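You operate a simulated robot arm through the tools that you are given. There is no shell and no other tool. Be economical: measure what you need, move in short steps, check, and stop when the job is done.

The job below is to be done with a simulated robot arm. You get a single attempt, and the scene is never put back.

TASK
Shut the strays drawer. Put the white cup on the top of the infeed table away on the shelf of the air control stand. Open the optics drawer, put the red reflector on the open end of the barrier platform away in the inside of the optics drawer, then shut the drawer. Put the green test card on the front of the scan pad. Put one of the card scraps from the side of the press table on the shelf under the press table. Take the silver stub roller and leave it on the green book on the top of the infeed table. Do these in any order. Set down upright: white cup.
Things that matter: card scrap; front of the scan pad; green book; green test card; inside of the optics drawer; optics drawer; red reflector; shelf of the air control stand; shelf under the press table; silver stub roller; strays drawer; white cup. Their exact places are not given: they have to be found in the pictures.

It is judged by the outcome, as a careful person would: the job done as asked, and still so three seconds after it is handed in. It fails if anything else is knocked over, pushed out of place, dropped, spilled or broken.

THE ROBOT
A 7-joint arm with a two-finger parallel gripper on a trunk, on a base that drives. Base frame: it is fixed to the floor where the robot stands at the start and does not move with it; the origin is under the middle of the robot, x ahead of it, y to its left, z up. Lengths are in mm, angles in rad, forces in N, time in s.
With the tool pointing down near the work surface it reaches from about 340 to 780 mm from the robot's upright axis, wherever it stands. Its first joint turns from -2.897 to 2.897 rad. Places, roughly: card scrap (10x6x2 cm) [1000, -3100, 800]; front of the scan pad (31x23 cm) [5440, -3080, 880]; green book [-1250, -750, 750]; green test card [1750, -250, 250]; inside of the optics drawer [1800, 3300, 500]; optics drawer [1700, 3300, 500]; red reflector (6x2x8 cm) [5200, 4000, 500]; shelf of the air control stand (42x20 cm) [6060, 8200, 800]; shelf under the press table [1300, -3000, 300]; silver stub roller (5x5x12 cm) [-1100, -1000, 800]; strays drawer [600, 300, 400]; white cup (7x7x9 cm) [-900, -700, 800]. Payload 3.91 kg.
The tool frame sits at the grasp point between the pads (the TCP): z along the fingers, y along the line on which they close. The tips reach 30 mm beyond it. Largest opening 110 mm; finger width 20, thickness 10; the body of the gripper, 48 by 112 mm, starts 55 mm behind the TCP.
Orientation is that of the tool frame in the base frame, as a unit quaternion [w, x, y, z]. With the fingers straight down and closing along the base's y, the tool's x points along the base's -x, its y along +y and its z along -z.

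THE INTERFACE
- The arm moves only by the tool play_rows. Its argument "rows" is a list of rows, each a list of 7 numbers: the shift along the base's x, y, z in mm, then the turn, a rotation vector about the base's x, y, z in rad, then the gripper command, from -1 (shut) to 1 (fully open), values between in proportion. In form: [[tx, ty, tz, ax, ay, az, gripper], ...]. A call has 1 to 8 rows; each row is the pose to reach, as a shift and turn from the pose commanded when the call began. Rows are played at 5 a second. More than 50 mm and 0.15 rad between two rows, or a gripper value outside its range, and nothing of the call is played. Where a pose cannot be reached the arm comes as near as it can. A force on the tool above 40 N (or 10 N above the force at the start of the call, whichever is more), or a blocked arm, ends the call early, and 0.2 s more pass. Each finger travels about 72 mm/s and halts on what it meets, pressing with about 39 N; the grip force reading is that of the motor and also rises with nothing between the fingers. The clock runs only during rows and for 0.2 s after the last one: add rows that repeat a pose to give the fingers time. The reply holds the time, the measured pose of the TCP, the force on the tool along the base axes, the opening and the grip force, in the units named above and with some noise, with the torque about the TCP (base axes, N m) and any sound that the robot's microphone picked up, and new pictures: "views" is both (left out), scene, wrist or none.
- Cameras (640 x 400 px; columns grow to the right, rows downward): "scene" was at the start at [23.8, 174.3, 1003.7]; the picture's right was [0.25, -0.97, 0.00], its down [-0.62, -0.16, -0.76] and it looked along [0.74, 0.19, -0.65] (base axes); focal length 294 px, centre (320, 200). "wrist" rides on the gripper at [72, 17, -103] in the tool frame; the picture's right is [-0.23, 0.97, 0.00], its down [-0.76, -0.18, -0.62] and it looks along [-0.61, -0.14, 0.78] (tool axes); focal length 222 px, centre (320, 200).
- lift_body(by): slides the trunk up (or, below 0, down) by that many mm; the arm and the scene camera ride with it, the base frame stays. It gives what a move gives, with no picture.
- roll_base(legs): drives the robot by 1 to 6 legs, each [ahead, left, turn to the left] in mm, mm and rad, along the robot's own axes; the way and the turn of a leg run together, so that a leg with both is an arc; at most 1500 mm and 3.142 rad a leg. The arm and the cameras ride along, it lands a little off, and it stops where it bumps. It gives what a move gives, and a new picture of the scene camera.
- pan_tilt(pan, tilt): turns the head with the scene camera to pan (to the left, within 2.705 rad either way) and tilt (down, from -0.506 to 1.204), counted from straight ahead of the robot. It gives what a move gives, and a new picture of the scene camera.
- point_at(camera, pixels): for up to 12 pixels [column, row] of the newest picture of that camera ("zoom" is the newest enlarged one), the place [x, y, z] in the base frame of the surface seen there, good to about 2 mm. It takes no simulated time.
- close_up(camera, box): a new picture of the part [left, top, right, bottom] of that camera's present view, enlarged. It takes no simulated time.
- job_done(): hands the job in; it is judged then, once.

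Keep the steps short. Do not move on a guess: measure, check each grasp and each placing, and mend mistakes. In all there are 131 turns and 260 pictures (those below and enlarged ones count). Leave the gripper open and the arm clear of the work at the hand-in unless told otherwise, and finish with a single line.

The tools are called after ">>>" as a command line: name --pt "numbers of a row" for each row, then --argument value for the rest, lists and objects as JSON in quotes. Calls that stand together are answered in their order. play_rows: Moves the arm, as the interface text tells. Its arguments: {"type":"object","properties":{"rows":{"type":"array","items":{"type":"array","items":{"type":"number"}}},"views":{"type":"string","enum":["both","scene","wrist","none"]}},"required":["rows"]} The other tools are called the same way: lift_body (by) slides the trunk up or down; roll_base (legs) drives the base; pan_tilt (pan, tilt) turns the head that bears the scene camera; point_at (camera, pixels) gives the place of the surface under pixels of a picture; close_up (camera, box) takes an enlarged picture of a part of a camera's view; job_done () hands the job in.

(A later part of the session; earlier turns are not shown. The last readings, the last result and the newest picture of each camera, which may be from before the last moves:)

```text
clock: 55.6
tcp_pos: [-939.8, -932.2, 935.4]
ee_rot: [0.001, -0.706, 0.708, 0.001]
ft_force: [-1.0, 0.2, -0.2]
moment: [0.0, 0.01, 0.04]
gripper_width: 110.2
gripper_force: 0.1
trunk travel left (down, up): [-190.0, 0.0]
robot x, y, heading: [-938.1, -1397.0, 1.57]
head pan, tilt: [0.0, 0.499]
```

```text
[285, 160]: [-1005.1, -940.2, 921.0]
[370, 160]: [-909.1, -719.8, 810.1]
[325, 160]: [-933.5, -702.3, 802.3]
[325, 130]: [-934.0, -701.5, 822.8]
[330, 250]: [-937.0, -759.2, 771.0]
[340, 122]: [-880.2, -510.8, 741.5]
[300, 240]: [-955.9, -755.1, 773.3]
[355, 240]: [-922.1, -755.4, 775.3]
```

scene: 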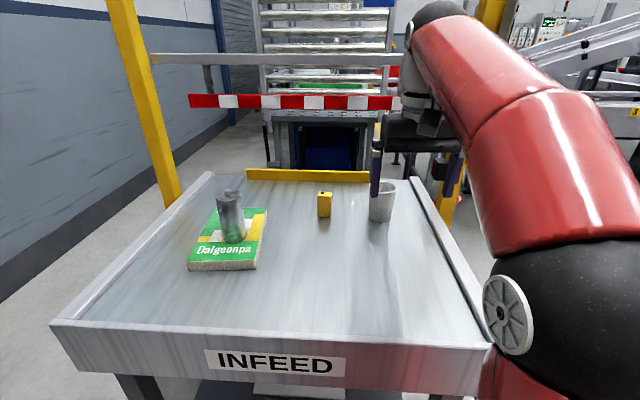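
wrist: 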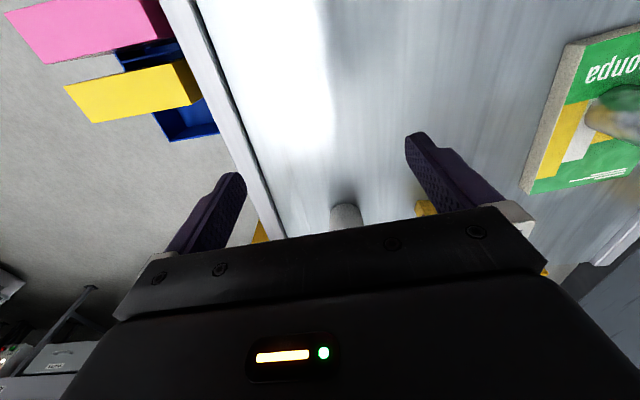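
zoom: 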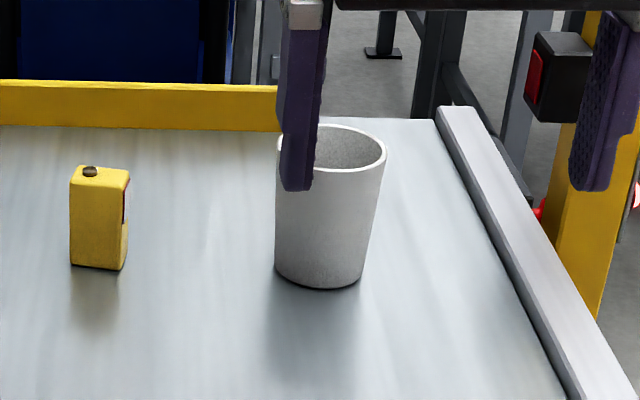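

Cup centre ≈(-938,-731), rim ≈830, tapered, no handle. I descend in front of it then slide forward with the fingers astride.

>>> play_rows --pt "2 38 -28 0 0 0 1" --pt "2 75 -58 0 0 0 1" --pt "2 95 -100 0 0 0 1" --pt "2 95 -135 0 0 0 1" --pt "2 95 -135 0 0 0 1"

```text
clock: 56.8
tcp_pos: [-937.0, -839.0, 800.0]
ee_rot: [0.0, -0.706, 0.708, 0.0]
ft_force: [-0.3, -1.0, 0.8]
moment: [-0.02, 0.04, -0.01]
gripper_width: 109.8
gripper_force: 0.2
trunk travel left (down, up): [-190.0, 0.0]
robot x, y, heading: [-936.9, -1396.5, 1.572]
head pan, tilt: [0.0, 0.499]
```

scene: 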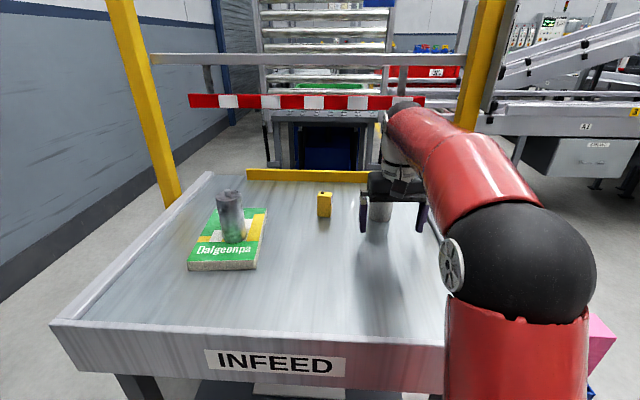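
wrist: 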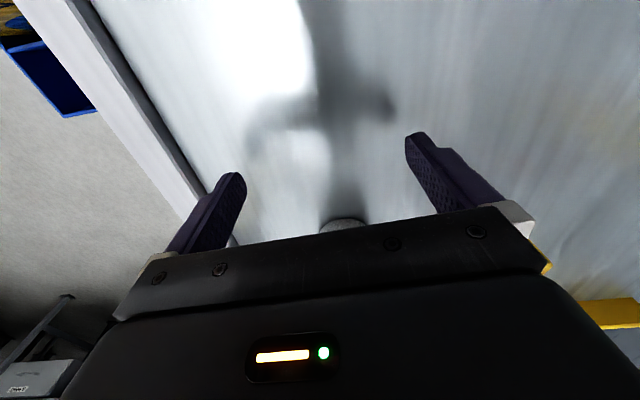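

>>> play_rows --pt "-2 35 0 0 0 0 1" --pt "-2 70 0 0 0 0 1" --pt "-2 95 0 0 0 0 1" --pt "-2 107 0 0 0 0 1" --pt "-2 107 0 0 0 0 1"

```text
clock: 58.0
tcp_pos: [-940.2, -732.1, 800.8]
ee_rot: [0.001, -0.707, 0.708, 0.001]
ft_force: [0.4, -0.8, -0.2]
moment: [-0.03, -0.03, 0.02]
gripper_width: 110.3
gripper_force: 0.1
trunk travel left (down, up): [-190.0, 0.0]
robot x, y, heading: [-935.8, -1397.8, 1.57]
head pan, tilt: [0.0, 0.499]
```

scene: 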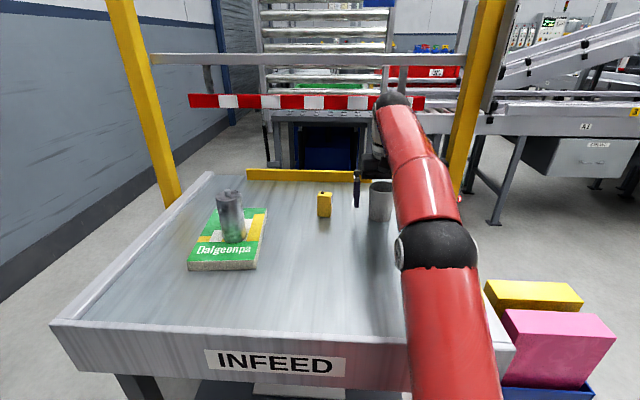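
wrist: 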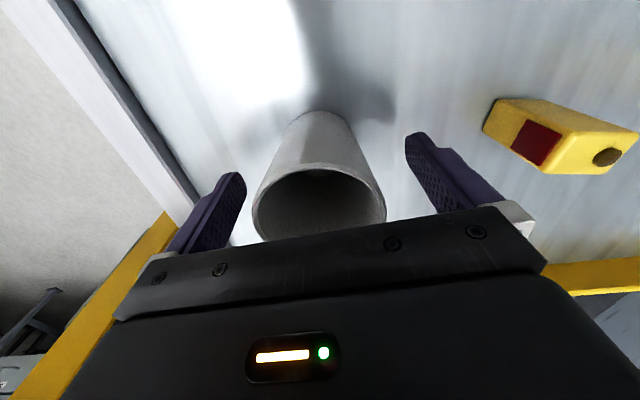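

The cup sits between the fingers. I close.

>>> play_rows --pt "0 0 -5 0 0 0 0.4" --pt "0 0 -5 0 0 0 0.2" --pt "0 0 -5 0 0 0 -0.2" --pt "0 0 -5 0 0 0 -1" --pt "0 0 -5 0 0 0 -1" --views "wrist"

```text
clock: 59.2
tcp_pos: [-940.5, -731.6, 794.6]
ee_rot: [0.001, -0.707, 0.708, 0.001]
ft_force: [0.3, 0.3, 0.1]
moment: [0.02, 0.01, -0.01]
gripper_width: 63.1
gripper_force: 39.2
trunk travel left (down, up): [-190.0, 0.0]
robot x, y, heading: [-937.1, -1399.8, 1.571]
head pan, tilt: [0.0, 0.499]
```

wrist: 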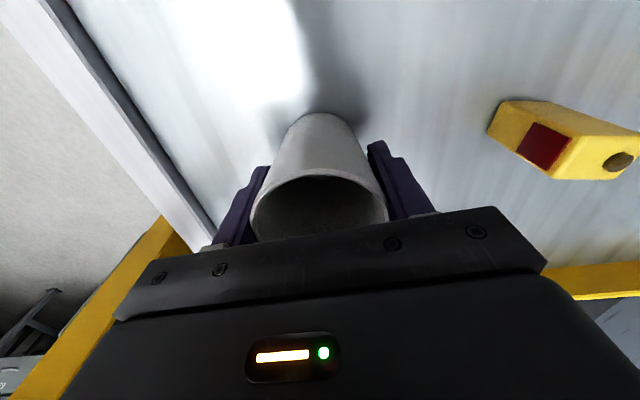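

Gripped at 63 mm. I lift while pulling back.

>>> play_rows --pt "0 0 12 0 0 0 -1" --pt "0 -20 35 0 0 0 -1" --pt "0 -50 60 0 0 0 -1" --pt "0 -90 85 0 0 0 -1" --pt "0 -130 110 0 0 0 -1" --pt "0 -170 130 0 0 0 -1" --pt "0 -210 145 0 0 0 -1"

```text
clock: 60.8
tcp_pos: [-940.4, -940.1, 940.4]
ee_rot: [0.001, -0.706, 0.708, 0.0]
ft_force: [-1.3, 0.2, -1.3]
moment: [-0.04, -0.01, 0.0]
gripper_width: 63.1
gripper_force: 38.8
trunk travel left (down, up): [-190.0, 0.0]
robot x, y, heading: [-937.8, -1399.5, 1.572]
head pan, tilt: [0.0, 0.499]
```

scene: 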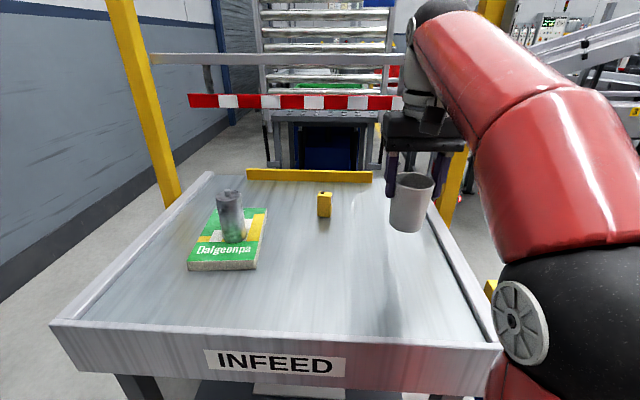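
wrist: 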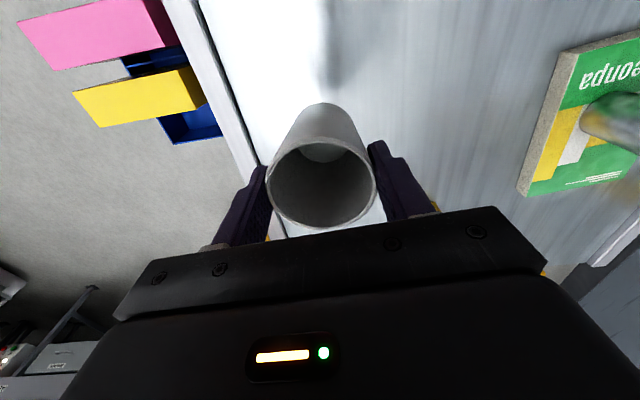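

Cup held well. I back away, turn to face +x and look around for a route.

>>> roll_base --legs '[[-480, 0, 0], [0, -850, 0], [0, 0, -1.571]]'

>>> pan_tilt --pan 0.6 --tilt 0.15

>>> pan_tilt --pan -0.5 --tilt 0.25

```text
clock: 71.6
tcp_pos: [370.7, -1872.7, 940.2]
ee_rot: [0.002, -0.002, 1.0, 0.0]
ft_force: [0.4, -0.3, 0.2]
moment: [0.02, -0.05, 0.05]
gripper_width: 62.9
gripper_force: 39.0
trunk travel left (down, up): [-190.0, 0.0]
robot x, y, heading: [-86.2, -1882.3, 0.007]
head pan, tilt: [0.0, 0.499]
```

scene: 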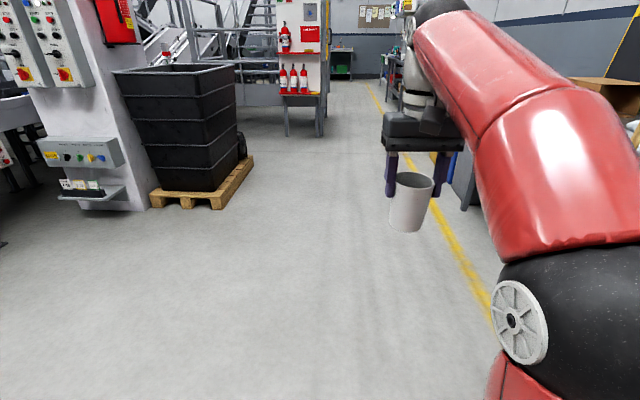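

```text
clock: 72.6
tcp_pos: [369.7, -1871.5, 940.1]
ee_rot: [0.001, -0.002, 1.0, 0.0]
ft_force: [0.8, -0.6, 0.9]
moment: [-0.01, 0.0, 0.05]
gripper_width: 63.2
gripper_force: 38.9
trunk travel left (down, up): [-190.0, 0.0]
robot x, y, heading: [-88.2, -1880.4, 0.01]
head pan, tilt: [0.6, 0.15]
```

scene: 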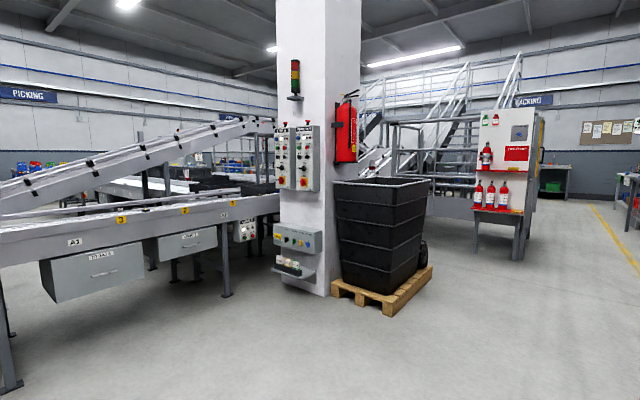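

```text
clock: 73.9
tcp_pos: [370.1, -1871.1, 940.0]
ee_rot: [0.001, -0.003, 1.0, 0.001]
ft_force: [-0.5, -0.2, -0.4]
moment: [0.0, -0.02, 0.03]
gripper_width: 62.9
gripper_force: 39.5
trunk travel left (down, up): [-190.0, 0.0]
robot x, y, heading: [-86.4, -1876.3, 0.004]
head pan, tilt: [-0.499, 0.25]
```

scene: 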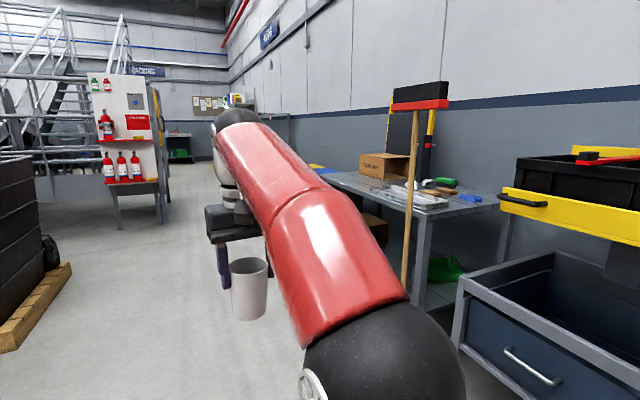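

I need a map of the way to +y. I look left-forward again and measure floor points.

>>> pan_tilt --pan 0.75 --tilt 0.2

>>> point_at --camera "scene" --pixels '[[460, 260], [440, 290], [385, 275], [370, 325], [505, 240], [560, 240], [280, 290], [60, 200], [200, 270], [150, 300], [530, 190], [450, 200]]'

>>> close_up --camera "scene" --box '[380, 60, 640, 280]'

>>> pan_tilt --pan 1.7 --tilt 0.15

```text
clock: 75.3
tcp_pos: [370.4, -1872.9, 939.9]
ee_rot: [0.001, -0.002, 1.0, 0.0]
ft_force: [-0.7, 0.5, -0.1]
moment: [-0.04, 0.03, 0.02]
gripper_width: 63.2
gripper_force: 39.4
trunk travel left (down, up): [-190.0, 0.0]
robot x, y, heading: [-85.6, -1877.8, 0.004]
head pan, tilt: [0.75, 0.201]
```

scene: 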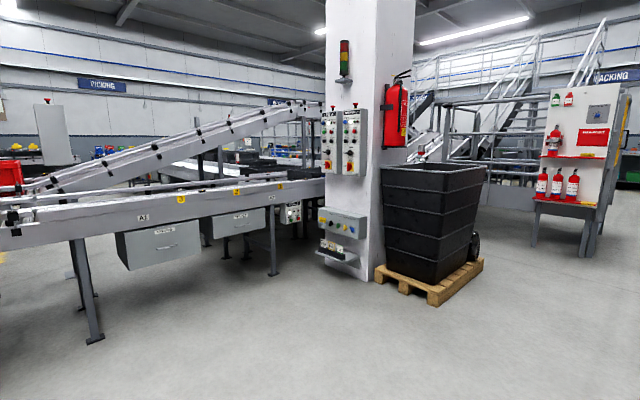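

```text
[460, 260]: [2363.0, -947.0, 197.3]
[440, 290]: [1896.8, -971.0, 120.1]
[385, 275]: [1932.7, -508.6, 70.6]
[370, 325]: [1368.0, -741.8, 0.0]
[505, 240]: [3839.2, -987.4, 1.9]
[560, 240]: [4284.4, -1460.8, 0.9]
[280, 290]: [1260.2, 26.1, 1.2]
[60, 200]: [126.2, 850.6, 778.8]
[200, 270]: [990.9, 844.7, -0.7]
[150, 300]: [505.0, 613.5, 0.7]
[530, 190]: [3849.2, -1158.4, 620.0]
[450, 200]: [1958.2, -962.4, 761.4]
```

```text
1.82 times, centred on (510, 170) of scene
```

zoom: 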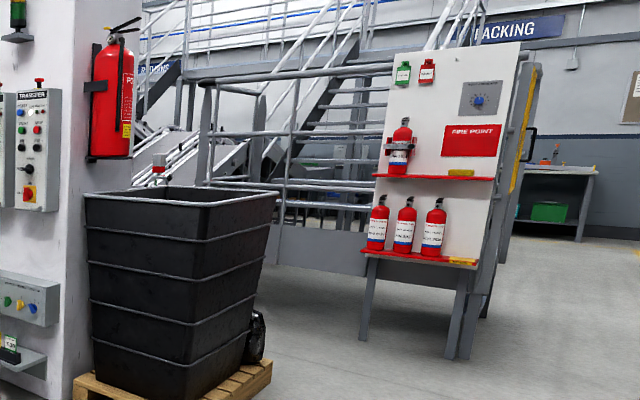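

```text
clock: 76.6
tcp_pos: [369.2, -1872.1, 939.6]
ee_rot: [0.001, -0.002, 1.0, 0.0]
ft_force: [0.6, -0.7, -0.7]
moment: [-0.02, -0.01, 0.0]
gripper_width: 63.2
gripper_force: 39.2
trunk travel left (down, up): [-190.0, 0.0]
robot x, y, heading: [-89.8, -1880.7, 0.002]
head pan, tilt: [1.7, 0.15]
```

scene: 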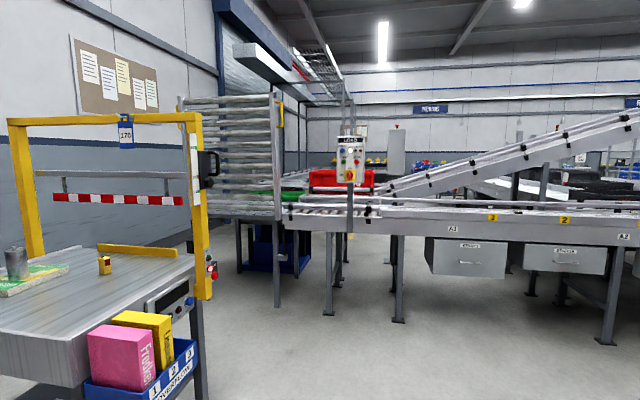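

Left is narrow; I drive ahead along the aisle to about x=3000 and look again.

>>> roll_base --legs '[[1500, 0, 0], [1500, 0, 0]]'

>>> pan_tilt --pan 1.1 --tilt 0.2

>>> point_at --camera "scene" --pixels '[[320, 300], [250, 260], [400, 260], [450, 250], [300, 230], [350, 230], [200, 250], [500, 260], [550, 240], [600, 230]]'

>>> pan_tilt --pan 0.2 --tilt 0.2

>>> point_at --camera "scene" --pixels '[[320, 300], [250, 260], [400, 260], [450, 250], [300, 230], [350, 230], [200, 250], [100, 250], [150, 240], [340, 210]]'

```text
clock: 91.0
tcp_pos: [3365.5, -1852.0, 938.8]
ee_rot: [0.0, -0.001, 1.0, 0.0]
ft_force: [0.3, 0.3, -0.7]
moment: [0.01, -0.03, -0.01]
gripper_width: 63.1
gripper_force: 39.2
trunk travel left (down, up): [-190.0, 0.0]
robot x, y, heading: [2906.3, -1862.2, 0.004]
head pan, tilt: [1.7, 0.15]
```

scene: 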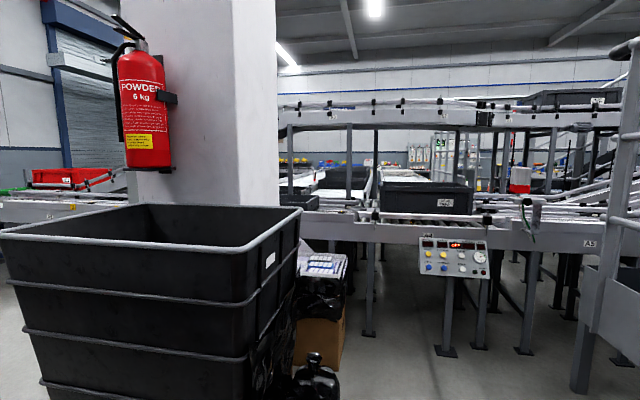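

```text
clock: 92.0
tcp_pos: [3367.2, -1852.0, 940.0]
ee_rot: [0.001, -0.001, 1.0, -0.001]
ft_force: [-0.3, 0.3, -0.4]
moment: [-0.02, 0.02, 0.04]
gripper_width: 63.4
gripper_force: 39.1
trunk travel left (down, up): [-190.0, 0.0]
robot x, y, heading: [2907.6, -1860.4, 0.006]
head pan, tilt: [1.1, 0.201]
```

scene: 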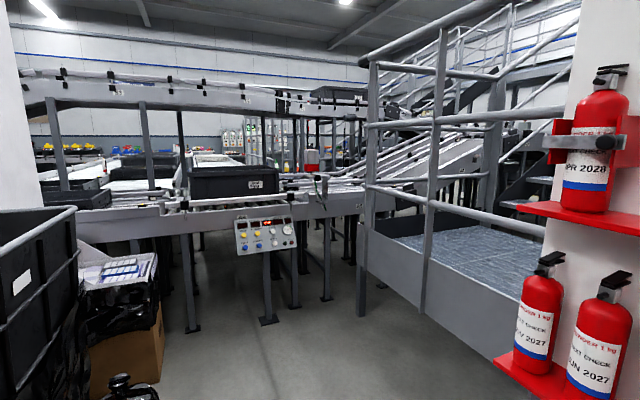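

```text
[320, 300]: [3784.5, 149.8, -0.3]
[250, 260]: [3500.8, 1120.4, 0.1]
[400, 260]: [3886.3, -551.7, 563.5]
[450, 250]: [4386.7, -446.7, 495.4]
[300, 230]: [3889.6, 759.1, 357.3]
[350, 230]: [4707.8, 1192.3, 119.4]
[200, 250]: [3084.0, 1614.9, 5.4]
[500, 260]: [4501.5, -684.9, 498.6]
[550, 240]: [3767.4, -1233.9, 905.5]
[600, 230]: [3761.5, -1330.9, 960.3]
```

```text
clock: 93.2
tcp_pos: [3364.4, -1852.4, 939.8]
ee_rot: [0.0, -0.001, 1.0, 0.0]
ft_force: [-0.1, 0.0, -0.8]
moment: [-0.02, 0.0, 0.02]
gripper_width: 63.2
gripper_force: 39.0
trunk travel left (down, up): [-190.0, 0.0]
robot x, y, heading: [2910.0, -1859.2, 0.007]
head pan, tilt: [0.201, 0.201]
```

scene: 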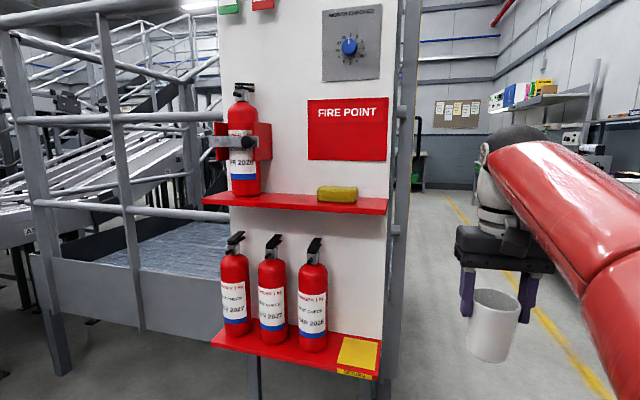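

```text
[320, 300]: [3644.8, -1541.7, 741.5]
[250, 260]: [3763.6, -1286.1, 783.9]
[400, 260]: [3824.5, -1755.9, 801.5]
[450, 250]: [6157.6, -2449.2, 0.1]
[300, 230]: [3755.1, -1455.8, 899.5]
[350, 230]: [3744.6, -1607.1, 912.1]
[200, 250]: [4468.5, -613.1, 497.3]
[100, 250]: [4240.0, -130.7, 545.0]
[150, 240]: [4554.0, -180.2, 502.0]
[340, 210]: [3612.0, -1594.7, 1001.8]
```

The fire point reaches y≈-1760. I sidestep right to y≈-2250 and drive on past it.

>>> roll_base --legs '[[0, -390, 0], [1500, 0, 0], [900, 0, 0]]'

>>> pan_tilt --pan 0.9 --tilt 0.2

>>> point_at --camera "scene" --pixels '[[320, 300], [250, 260], [400, 260], [450, 250], [300, 230], [350, 230], [200, 250], [500, 260], [550, 240], [600, 230]]'

>>> pan_tilt --pan 1.7 --tilt 0.2

```text
clock: 107.1
tcp_pos: [5775.1, -2264.6, 939.7]
ee_rot: [0.0, 0.01, 1.0, 0.0]
ft_force: [0.2, 0.0, -0.2]
moment: [-0.01, 0.02, -0.01]
gripper_width: 63.1
gripper_force: 38.8
trunk travel left (down, up): [-190.0, 0.0]
robot x, y, heading: [5317.2, -2260.4, -0.016]
head pan, tilt: [0.201, 0.201]
```

scene: 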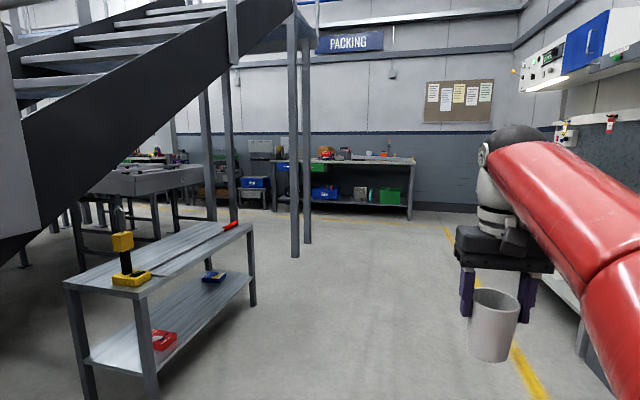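

```text
clock: 108.1
tcp_pos: [5775.1, -2264.1, 939.5]
ee_rot: [0.001, 0.01, 1.0, 0.0]
ft_force: [-0.7, 0.3, 0.5]
moment: [0.0, 0.0, 0.0]
gripper_width: 63.0
gripper_force: 39.0
trunk travel left (down, up): [-190.0, 0.0]
robot x, y, heading: [5320.6, -2260.9, -0.015]
head pan, tilt: [0.901, 0.201]
```

scene: 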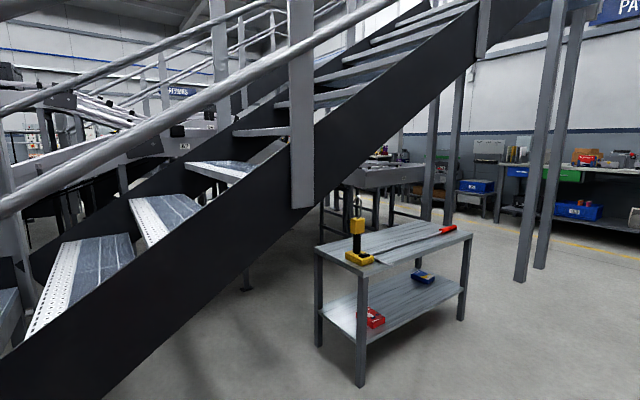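

```text
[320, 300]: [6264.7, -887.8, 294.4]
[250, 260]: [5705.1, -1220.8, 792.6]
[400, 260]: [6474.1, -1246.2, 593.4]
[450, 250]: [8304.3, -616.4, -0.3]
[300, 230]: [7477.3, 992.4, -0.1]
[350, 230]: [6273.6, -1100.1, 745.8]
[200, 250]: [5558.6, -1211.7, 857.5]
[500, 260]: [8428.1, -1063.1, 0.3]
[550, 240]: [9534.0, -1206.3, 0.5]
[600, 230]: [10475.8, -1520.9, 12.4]
```

```text
clock: 109.3
tcp_pos: [5775.5, -2264.6, 938.7]
ee_rot: [0.001, 0.009, 1.0, 0.001]
ft_force: [0.3, 0.7, -0.6]
moment: [-0.03, 0.0, -0.02]
gripper_width: 63.1
gripper_force: 39.1
trunk travel left (down, up): [-190.0, 0.0]
robot x, y, heading: [5320.4, -2260.0, -0.022]
head pan, tilt: [1.7, 0.201]
```

scene: 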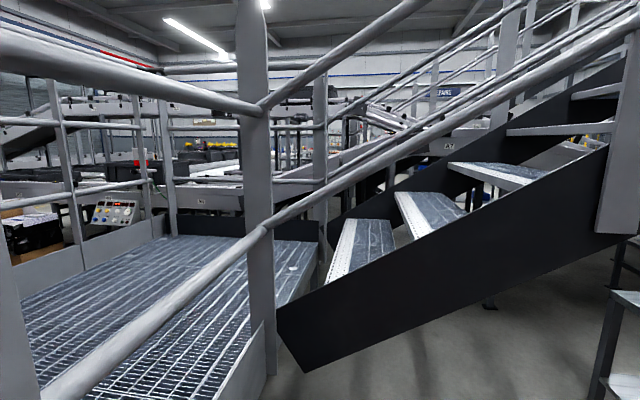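

>>> pan_tilt --pan 0.55 --tilt 0.15

>>> point_at --camera "scene" --pixels '[[398, 265], [413, 252], [450, 290], [500, 250], [560, 240], [330, 225], [220, 245], [400, 220], [500, 215], [570, 215], [310, 250], [440, 225]]'

```text
clock: 110.6
tcp_pos: [5775.3, -2264.2, 939.3]
ee_rot: [0.001, 0.01, 1.0, 0.0]
ft_force: [0.5, -0.3, -0.1]
moment: [0.02, -0.02, 0.03]
gripper_width: 62.9
gripper_force: 39.2
trunk travel left (down, up): [-190.0, 0.0]
robot x, y, heading: [5317.4, -2261.2, -0.019]
head pan, tilt: [0.55, 0.15]
```

scene: 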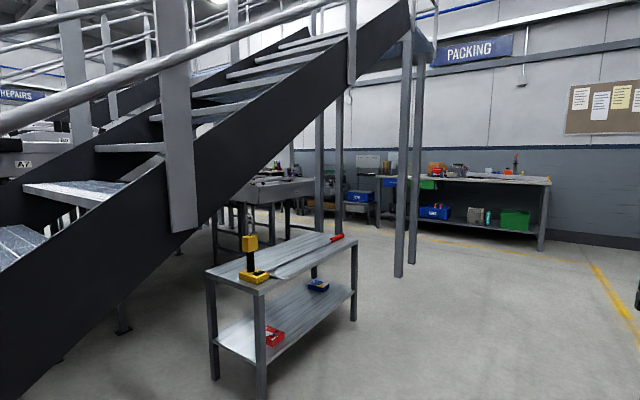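

```text
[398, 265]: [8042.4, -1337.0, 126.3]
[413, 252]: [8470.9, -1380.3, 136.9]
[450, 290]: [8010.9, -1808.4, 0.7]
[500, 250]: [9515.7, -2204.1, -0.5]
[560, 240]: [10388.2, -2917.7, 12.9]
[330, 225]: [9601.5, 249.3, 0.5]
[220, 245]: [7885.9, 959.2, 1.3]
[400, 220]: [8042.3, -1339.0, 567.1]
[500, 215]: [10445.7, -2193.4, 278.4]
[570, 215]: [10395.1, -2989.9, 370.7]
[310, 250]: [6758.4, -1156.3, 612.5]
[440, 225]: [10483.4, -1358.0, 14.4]
```

I continue to x≈9250, then turn to face +y.

>>> roll_base --legs '[[1500, 60, 0], [1500, 60, 0], [950, 30, 0], [0, 0, 1.571]]'

>>> pan_tilt --pan 0.4 --tilt 0.15

>>> point_at --camera "scene" --pixels '[[320, 300], [250, 260], [400, 260], [450, 250], [300, 230], [350, 230], [200, 250], [400, 230], [150, 240], [450, 220], [380, 210], [480, 260]]'

```text
refused: leg 1 is longer than a leg can be; nothing moved
```

```text
clock: 111.3
tcp_pos: [5774.5, -2265.2, 940.9]
ee_rot: [0.001, 0.009, 1.0, 0.0]
ft_force: [-0.1, 1.1, 0.3]
moment: [-0.04, -0.01, -0.03]
gripper_width: 63.0
gripper_force: 39.4
trunk travel left (down, up): [-190.0, 0.0]
robot x, y, heading: [5312.5, -2255.5, -0.018]
head pan, tilt: [0.4, 0.15]
```

scene: 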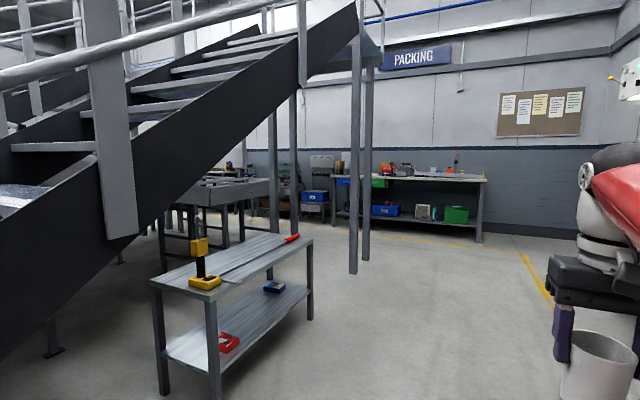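

```text
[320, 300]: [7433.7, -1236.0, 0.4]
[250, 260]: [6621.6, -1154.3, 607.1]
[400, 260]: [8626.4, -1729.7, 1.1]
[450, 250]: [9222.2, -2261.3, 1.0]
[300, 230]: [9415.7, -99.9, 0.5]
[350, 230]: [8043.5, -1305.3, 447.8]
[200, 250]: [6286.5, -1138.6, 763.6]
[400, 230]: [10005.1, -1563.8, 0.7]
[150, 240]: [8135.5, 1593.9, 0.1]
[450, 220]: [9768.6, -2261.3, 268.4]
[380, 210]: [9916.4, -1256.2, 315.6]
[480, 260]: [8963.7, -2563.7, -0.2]
```

>>> roll_base --legs '[[1490, 60, 0], [1490, 60, 0], [800, 20, 0], [0, 0, 1.571]]'

>>> pan_tilt --pan 0.4 --tilt 0.15

>>> point_at --camera "scene" --pixels '[[320, 300], [250, 260], [400, 260], [450, 250], [300, 230], [350, 230], [200, 250], [400, 230], [150, 240], [450, 220], [380, 210], [480, 260]]'

```text
clock: 133.4
tcp_pos: [9107.2, -1742.8, 939.9]
ee_rot: [0.001, -0.695, 0.719, 0.0]
ft_force: [-0.5, -0.4, 0.8]
moment: [0.05, -0.01, -0.04]
gripper_width: 63.2
gripper_force: 38.8
trunk travel left (down, up): [-190.0, 0.0]
robot x, y, heading: [9096.1, -2200.3, 1.542]
head pan, tilt: [0.4, 0.15]
```

scene: 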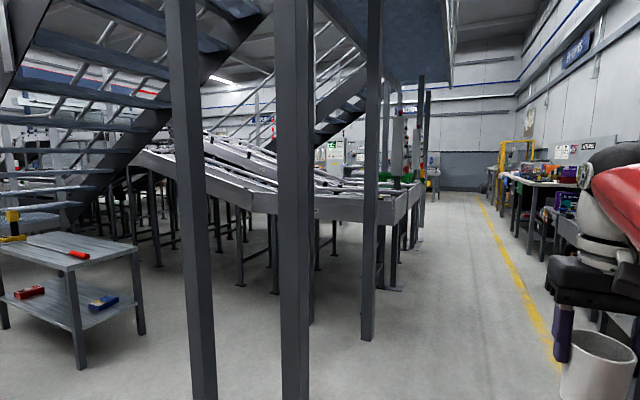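

```text
clock: 134.0
tcp_pos: [9107.9, -1741.1, 939.4]
ee_rot: [0.001, -0.695, 0.719, 0.001]
ft_force: [-0.2, 0.5, -0.3]
moment: [0.0, 0.01, -0.03]
gripper_width: 62.8
gripper_force: 38.6
trunk travel left (down, up): [-190.0, 0.0]
robot x, y, heading: [9100.3, -2198.9, 1.545]
head pan, tilt: [0.4, 0.15]
```

scene: 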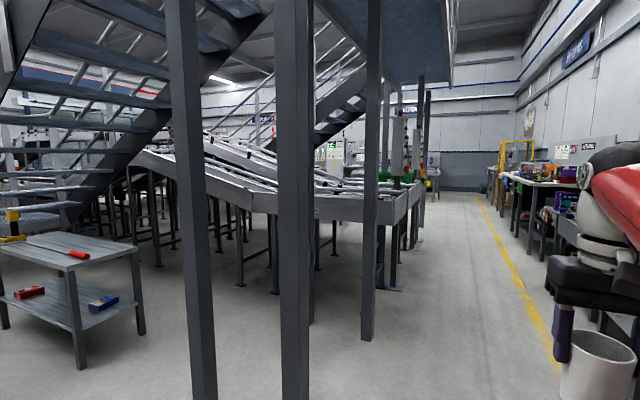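

```text
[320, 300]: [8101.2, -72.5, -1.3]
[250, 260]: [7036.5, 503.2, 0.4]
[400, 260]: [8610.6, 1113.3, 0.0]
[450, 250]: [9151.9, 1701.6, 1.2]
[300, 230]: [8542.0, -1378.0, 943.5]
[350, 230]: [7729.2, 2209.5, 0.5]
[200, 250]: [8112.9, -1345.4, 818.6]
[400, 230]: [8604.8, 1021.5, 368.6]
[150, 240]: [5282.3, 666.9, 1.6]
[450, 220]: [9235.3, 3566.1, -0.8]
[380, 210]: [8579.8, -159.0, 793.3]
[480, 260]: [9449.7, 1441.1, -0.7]
```

Clear long aisle along x≈9150. I drive north.

>>> roll_base --legs '[[0, 0, 0.028], [1490, 0, 0], [1490, 0, 0], [1490, 0, 0], [1490, 0, 0]]'

>>> pan_tilt --pan 0.5 --tilt 0.15

>>> point_at --camera "scene" --pixels '[[320, 300], [250, 260], [400, 260], [450, 250], [300, 230], [350, 230], [200, 250], [400, 230], [150, 240], [450, 220], [380, 210], [480, 260]]'

>>> pan_tilt --pan 1.5 --tilt 0.15

```text
clock: 162.7
tcp_pos: [9194.4, 4217.8, 939.7]
ee_rot: [0.0, -0.703, 0.711, 0.001]
ft_force: [-0.7, 0.4, -0.1]
moment: [-0.01, 0.0, 0.01]
gripper_width: 63.1
gripper_force: 39.3
trunk travel left (down, up): [-190.0, 0.0]
robot x, y, heading: [9197.3, 3756.3, 1.556]
head pan, tilt: [0.4, 0.15]
```

scene: 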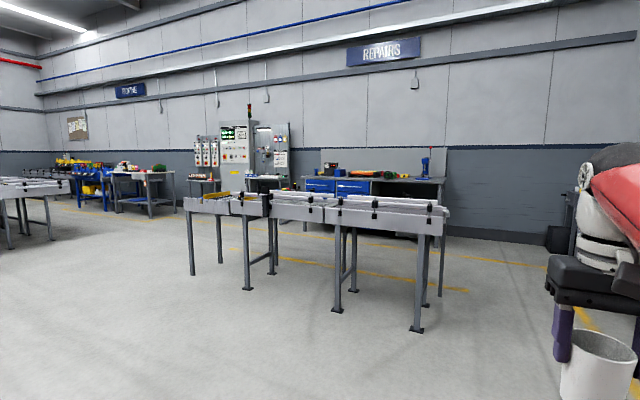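

```text
clock: 163.4
tcp_pos: [9193.7, 4218.3, 939.6]
ee_rot: [0.001, -0.703, 0.712, 0.001]
ft_force: [-0.7, -0.4, -0.1]
moment: [0.0, 0.01, 0.03]
gripper_width: 63.3
gripper_force: 39.4
trunk travel left (down, up): [-190.0, 0.0]
robot x, y, heading: [9193.7, 3756.9, 1.56]
head pan, tilt: [0.499, 0.15]
```

scene: 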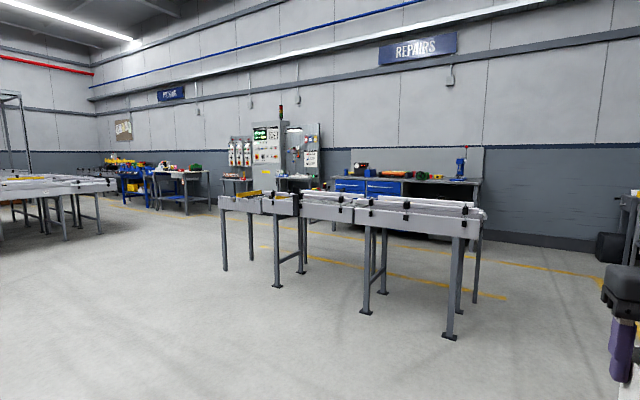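

```text
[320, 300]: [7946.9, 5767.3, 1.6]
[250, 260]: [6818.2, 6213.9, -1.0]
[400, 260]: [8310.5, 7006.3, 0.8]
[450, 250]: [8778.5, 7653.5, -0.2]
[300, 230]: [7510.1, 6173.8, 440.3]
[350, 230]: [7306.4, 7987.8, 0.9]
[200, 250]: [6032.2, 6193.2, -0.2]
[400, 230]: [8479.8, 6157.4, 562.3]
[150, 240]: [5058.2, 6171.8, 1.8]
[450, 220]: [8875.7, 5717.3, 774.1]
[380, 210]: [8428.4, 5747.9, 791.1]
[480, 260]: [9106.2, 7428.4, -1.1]
```

```text
clock: 164.7
tcp_pos: [9194.5, 4219.0, 939.6]
ee_rot: [0.001, -0.703, 0.711, 0.001]
ft_force: [1.1, -0.4, 0.0]
moment: [-0.02, 0.02, 0.01]
gripper_width: 62.6
gripper_force: 39.3
trunk travel left (down, up): [-190.0, 0.0]
robot x, y, heading: [9192.1, 3760.6, 1.553]
head pan, tilt: [1.499, 0.15]
```

scene: 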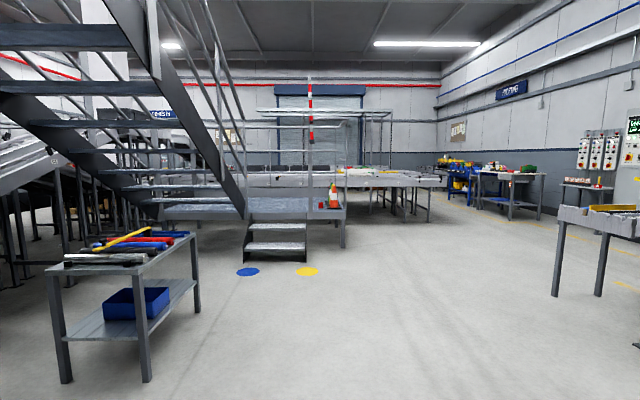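

I see the barrier platform with steps at (290,230), and the air control stand toward the REPAIRS wall. I measure the route.

>>> point_at --camera "scene" --pixels '[[248, 272], [307, 272], [275, 258], [342, 245], [333, 200], [320, 207], [430, 222], [400, 210], [560, 295], [580, 200], [450, 230], [620, 160]]'

>>> close_up --camera "scene" --box '[230, 150, 390, 280]'

>>> close_up --camera "scene" --box '[430, 90, 640, 240]'

```text
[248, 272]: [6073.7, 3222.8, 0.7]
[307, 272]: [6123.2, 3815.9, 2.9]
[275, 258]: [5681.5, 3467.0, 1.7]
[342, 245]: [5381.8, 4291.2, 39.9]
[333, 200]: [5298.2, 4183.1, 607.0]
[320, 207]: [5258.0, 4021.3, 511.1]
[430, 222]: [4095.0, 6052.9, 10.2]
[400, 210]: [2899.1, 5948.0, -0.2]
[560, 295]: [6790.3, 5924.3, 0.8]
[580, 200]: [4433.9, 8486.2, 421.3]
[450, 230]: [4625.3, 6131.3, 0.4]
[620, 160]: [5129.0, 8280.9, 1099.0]
```

```text
3.08 times, centred on (310, 215) of scene
```

zoom: 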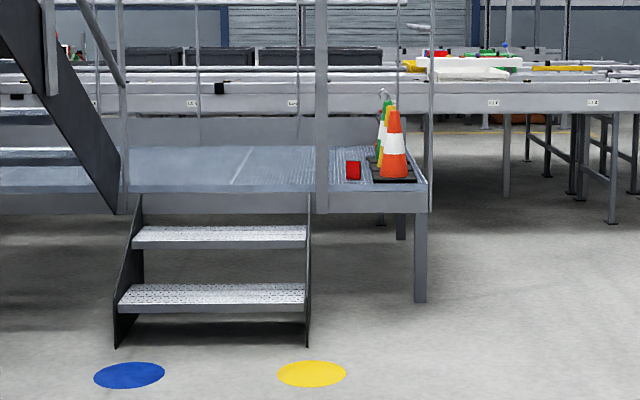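

```text
2.67 times, centred on (535, 165) of scene
```

zoom: 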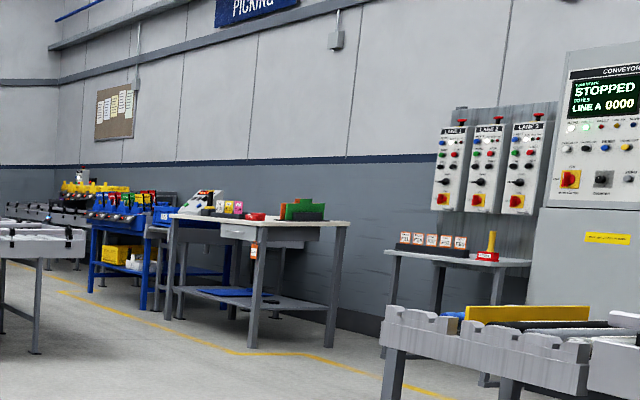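

>>> roll_base --legs '[[1000, 0, 0.016], [0, 1490, 0], [0, 1490, 0], [1490, 0, 0], [600, 0, 0]]'

>>> pan_tilt --pan 0.0 --tilt 0.35

```text
clock: 193.8
tcp_pos: [6197.9, 7315.7, 940.8]
ee_rot: [0.0, 0.709, -0.706, 0.0]
ft_force: [-0.6, 0.5, -0.3]
moment: [-0.03, -0.02, 0.03]
gripper_width: 63.0
gripper_force: 39.2
trunk travel left (down, up): [-190.0, 0.0]
robot x, y, heading: [6201.9, 6857.6, 1.58]
head pan, tilt: [1.499, 0.15]
```

scene: 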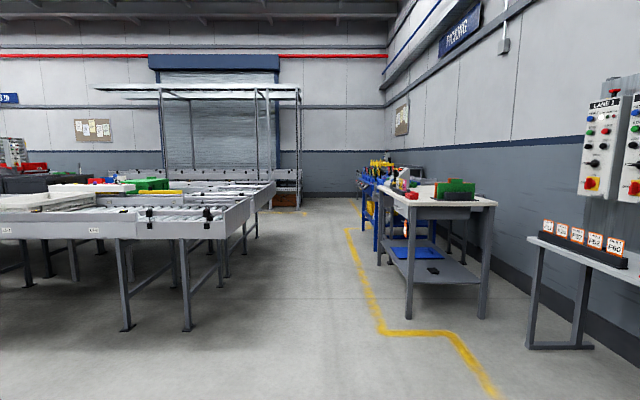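

```text
clock: 195.4
tcp_pos: [6197.6, 7315.7, 939.1]
ee_rot: [-0.001, 0.708, -0.706, -0.002]
ft_force: [0.7, 0.6, -0.8]
moment: [0.02, 0.04, 0.02]
gripper_width: 63.2
gripper_force: 38.7
trunk travel left (down, up): [-190.0, 0.0]
robot x, y, heading: [6204.2, 6857.0, 1.582]
head pan, tilt: [0.0, 0.351]
```

scene: 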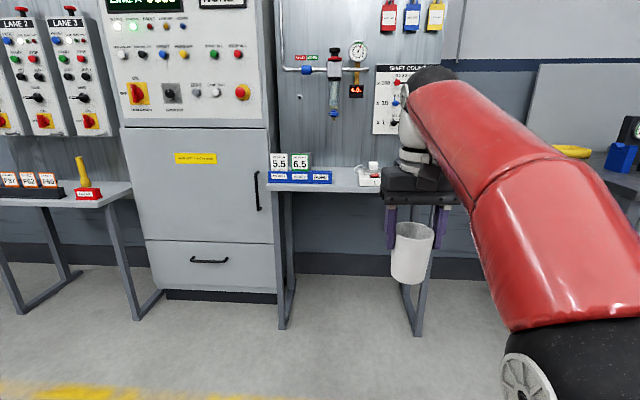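

The air control stand (gauge, valve) has a shelf at row ≈180. I measure its surface and what stands on it.

>>> close_up --camera "scene" --box '[250, 20, 450, 220]'

>>> point_at --camera "scene" --pixels '[[350, 184], [345, 172], [270, 186], [330, 192], [375, 191], [300, 181], [368, 172], [330, 110], [360, 55], [330, 60], [385, 120], [310, 150]]'

```text
2.00 times, centred on (350, 120) of scene
```

zoom: 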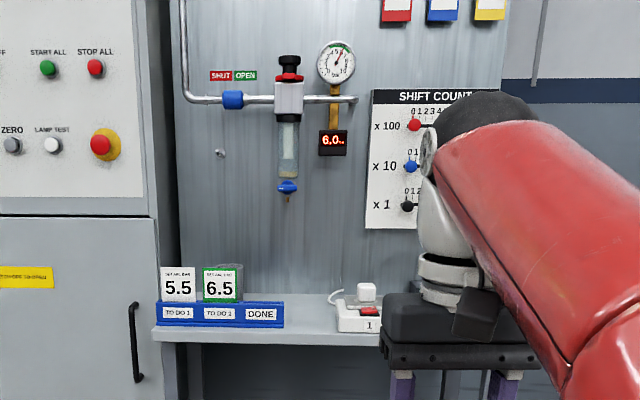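

```text
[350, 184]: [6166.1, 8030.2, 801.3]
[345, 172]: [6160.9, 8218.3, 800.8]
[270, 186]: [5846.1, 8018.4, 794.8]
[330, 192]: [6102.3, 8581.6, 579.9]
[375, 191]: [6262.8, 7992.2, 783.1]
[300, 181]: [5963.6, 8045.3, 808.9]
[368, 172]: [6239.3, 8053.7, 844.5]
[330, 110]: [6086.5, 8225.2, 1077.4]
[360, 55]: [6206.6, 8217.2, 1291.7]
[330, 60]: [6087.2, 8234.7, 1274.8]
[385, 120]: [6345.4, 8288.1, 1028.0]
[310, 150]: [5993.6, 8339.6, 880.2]
```

Shelf top z≈800, front edge y≈7985, free gap between blue holder (ends x≈6100) and white device (starts x≈6205). I roll nearer.

>>> roll_base --legs '[[0, 70, -0.011], [560, 0, 0]]'

>>> pan_tilt --pan 0.1 --tilt 0.5

>>> close_up --camera "scene" --box '[200, 60, 480, 280]'

```text
clock: 199.2
tcp_pos: [6135.8, 7875.4, 939.9]
ee_rot: [0.0, -0.705, 0.71, 0.001]
ft_force: [0.4, -0.1, 0.1]
moment: [0.01, 0.02, 0.02]
gripper_width: 62.9
gripper_force: 39.4
trunk travel left (down, up): [-190.0, 0.0]
robot x, y, heading: [6134.6, 7416.2, 1.569]
head pan, tilt: [0.0, 0.351]
```

scene: 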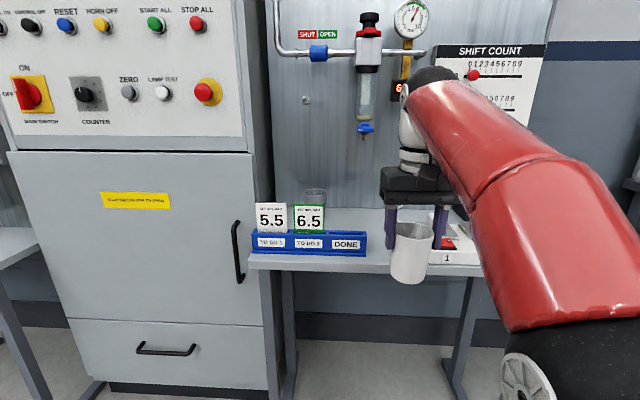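

```text
clock: 199.9
tcp_pos: [6134.9, 7876.0, 940.2]
ee_rot: [0.001, -0.705, 0.71, 0.001]
ft_force: [-0.5, 0.9, 0.5]
moment: [0.03, -0.01, 0.01]
gripper_width: 63.1
gripper_force: 39.3
trunk travel left (down, up): [-190.0, 0.0]
robot x, y, heading: [6137.4, 7420.0, 1.571]
head pan, tilt: [0.099, 0.499]
```

scene: 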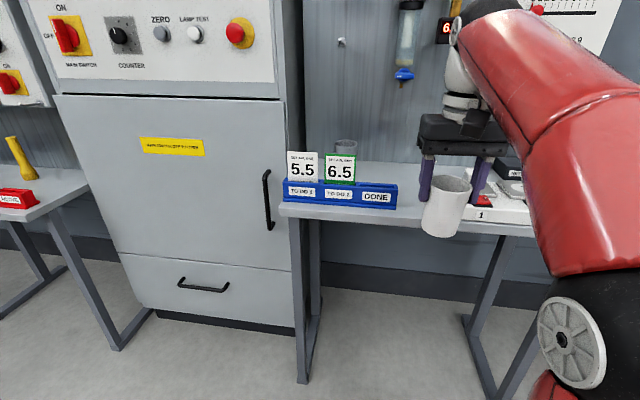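

```text
1.82 times, centred on (340, 170) of scene
```

zoom: 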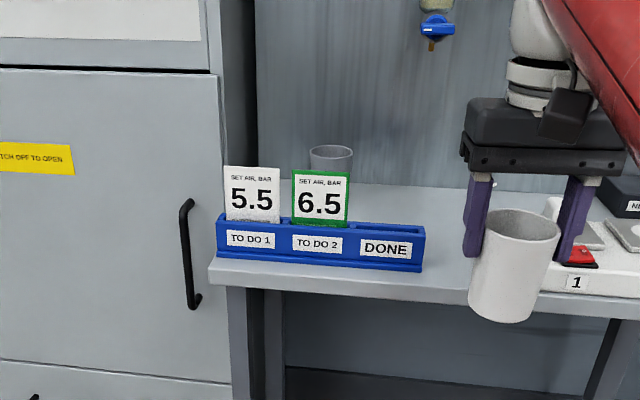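

>>> point_at --camera "zoom" --pixels '[[430, 215], [420, 195], [455, 195], [345, 165], [425, 240], [425, 262], [545, 210], [550, 290], [440, 25], [450, 262], [415, 228], [545, 180]]'

```text
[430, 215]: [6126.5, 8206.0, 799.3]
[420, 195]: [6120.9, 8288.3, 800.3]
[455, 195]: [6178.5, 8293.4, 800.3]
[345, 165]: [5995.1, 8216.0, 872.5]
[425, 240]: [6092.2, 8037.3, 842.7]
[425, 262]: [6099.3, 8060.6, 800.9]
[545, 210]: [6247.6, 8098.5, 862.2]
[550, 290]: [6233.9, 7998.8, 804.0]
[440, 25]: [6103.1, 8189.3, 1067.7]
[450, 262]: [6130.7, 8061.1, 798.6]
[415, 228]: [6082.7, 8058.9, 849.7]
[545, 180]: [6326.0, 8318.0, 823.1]
```

I'll set the cup at (6150, 8105), clear of holder, device and valve knob. Roll 90 mm nearer, then move over the spot at height.

>>> roll_base --legs '[[90, -5, 0]]'

>>> play_rows --pt "5 35 -10 0 0 0 -1" --pt "10 70 -20 0 0 0 -1" --pt "10 105 -30 0 0 0 -1" --pt "10 137 -40 0 0 0 -1" --pt "10 137 -40 0 0 0 -1"

```text
clock: 201.0
tcp_pos: [6140.6, 7965.5, 939.9]
ee_rot: [0.0, -0.705, 0.709, 0.001]
ft_force: [-0.3, -0.5, -0.6]
moment: [-0.02, -0.02, 0.03]
gripper_width: 62.7
gripper_force: 38.9
trunk travel left (down, up): [-190.0, 0.0]
robot x, y, heading: [6145.0, 7511.5, 1.568]
head pan, tilt: [0.099, 0.499]
```

scene: 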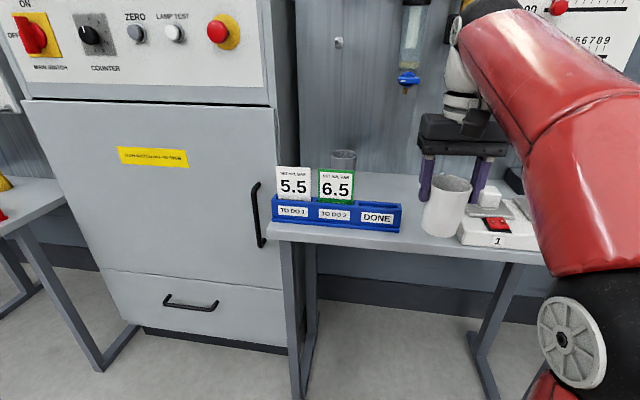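

```text
clock: 202.2
tcp_pos: [6150.5, 8102.7, 901.3]
ee_rot: [0.001, -0.705, 0.709, 0.0]
ft_force: [0.8, 0.3, -0.3]
moment: [0.01, 0.0, -0.01]
gripper_width: 63.1
gripper_force: 39.4
trunk travel left (down, up): [-190.0, 0.0]
robot x, y, heading: [6142.6, 7509.9, 1.567]
head pan, tilt: [0.099, 0.499]
```

scene: 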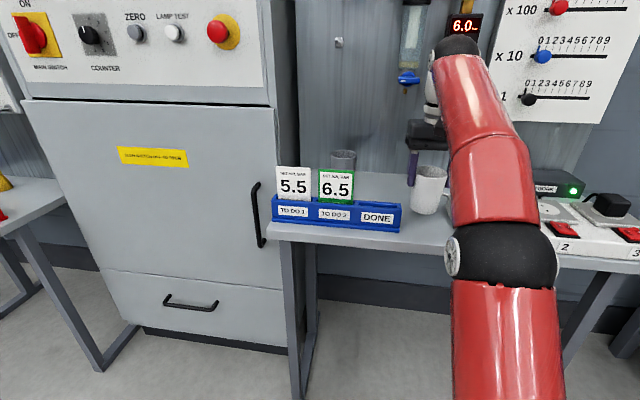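
wrist: 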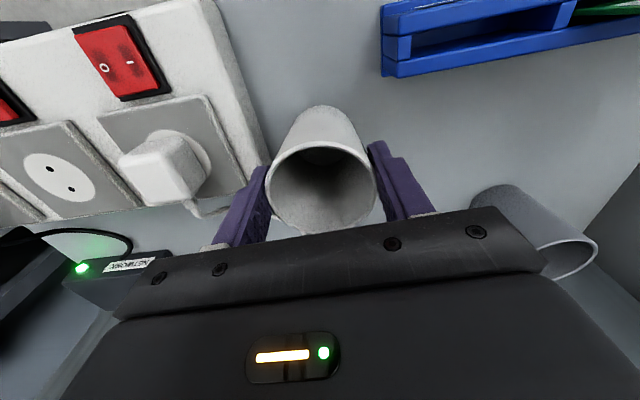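

The power strip lies close on the +x side; I measure its edge before lowering.

>>> point_at --camera "wrist" --pixels '[[240, 120], [262, 140], [210, 205], [160, 180], [385, 60], [480, 210], [345, 75]]'

```text
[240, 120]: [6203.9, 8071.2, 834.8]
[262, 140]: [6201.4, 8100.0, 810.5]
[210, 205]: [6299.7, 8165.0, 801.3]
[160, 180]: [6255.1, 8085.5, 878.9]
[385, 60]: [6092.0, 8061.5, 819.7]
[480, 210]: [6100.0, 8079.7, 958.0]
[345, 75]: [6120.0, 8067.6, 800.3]
```

>>> play_rows --pt "-7 0 -15 0 0 0 -1" --pt "-7 2 -30 0 0 0 -1" --pt "-7 2 -38 0 0 0 -1" --pt "-7 2 -43 0 0 0 -1" --pt "-7 2 -46 0 0 0 -1" --views "wrist"

```text
clock: 203.2
tcp_pos: [6141.9, 8104.2, 865.5]
ee_rot: [0.005, -0.705, 0.71, 0.003]
ft_force: [0.5, -2.7, 14.8]
moment: [-0.16, -0.12, -0.02]
gripper_width: 63.1
gripper_force: 39.0
trunk travel left (down, up): [-190.0, 0.0]
robot x, y, heading: [6143.3, 7509.8, 1.57]
head pan, tilt: [0.099, 0.499]
stopped in row 4: the force on the tool passed its limit at 42 N (the readings are from after the stop); the commanded pose is now the measured one
```

wrist: 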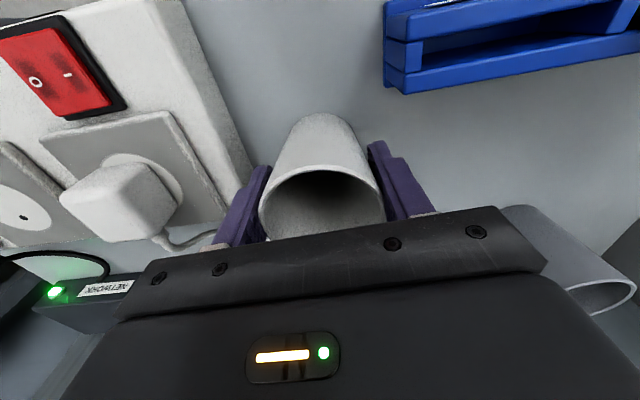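

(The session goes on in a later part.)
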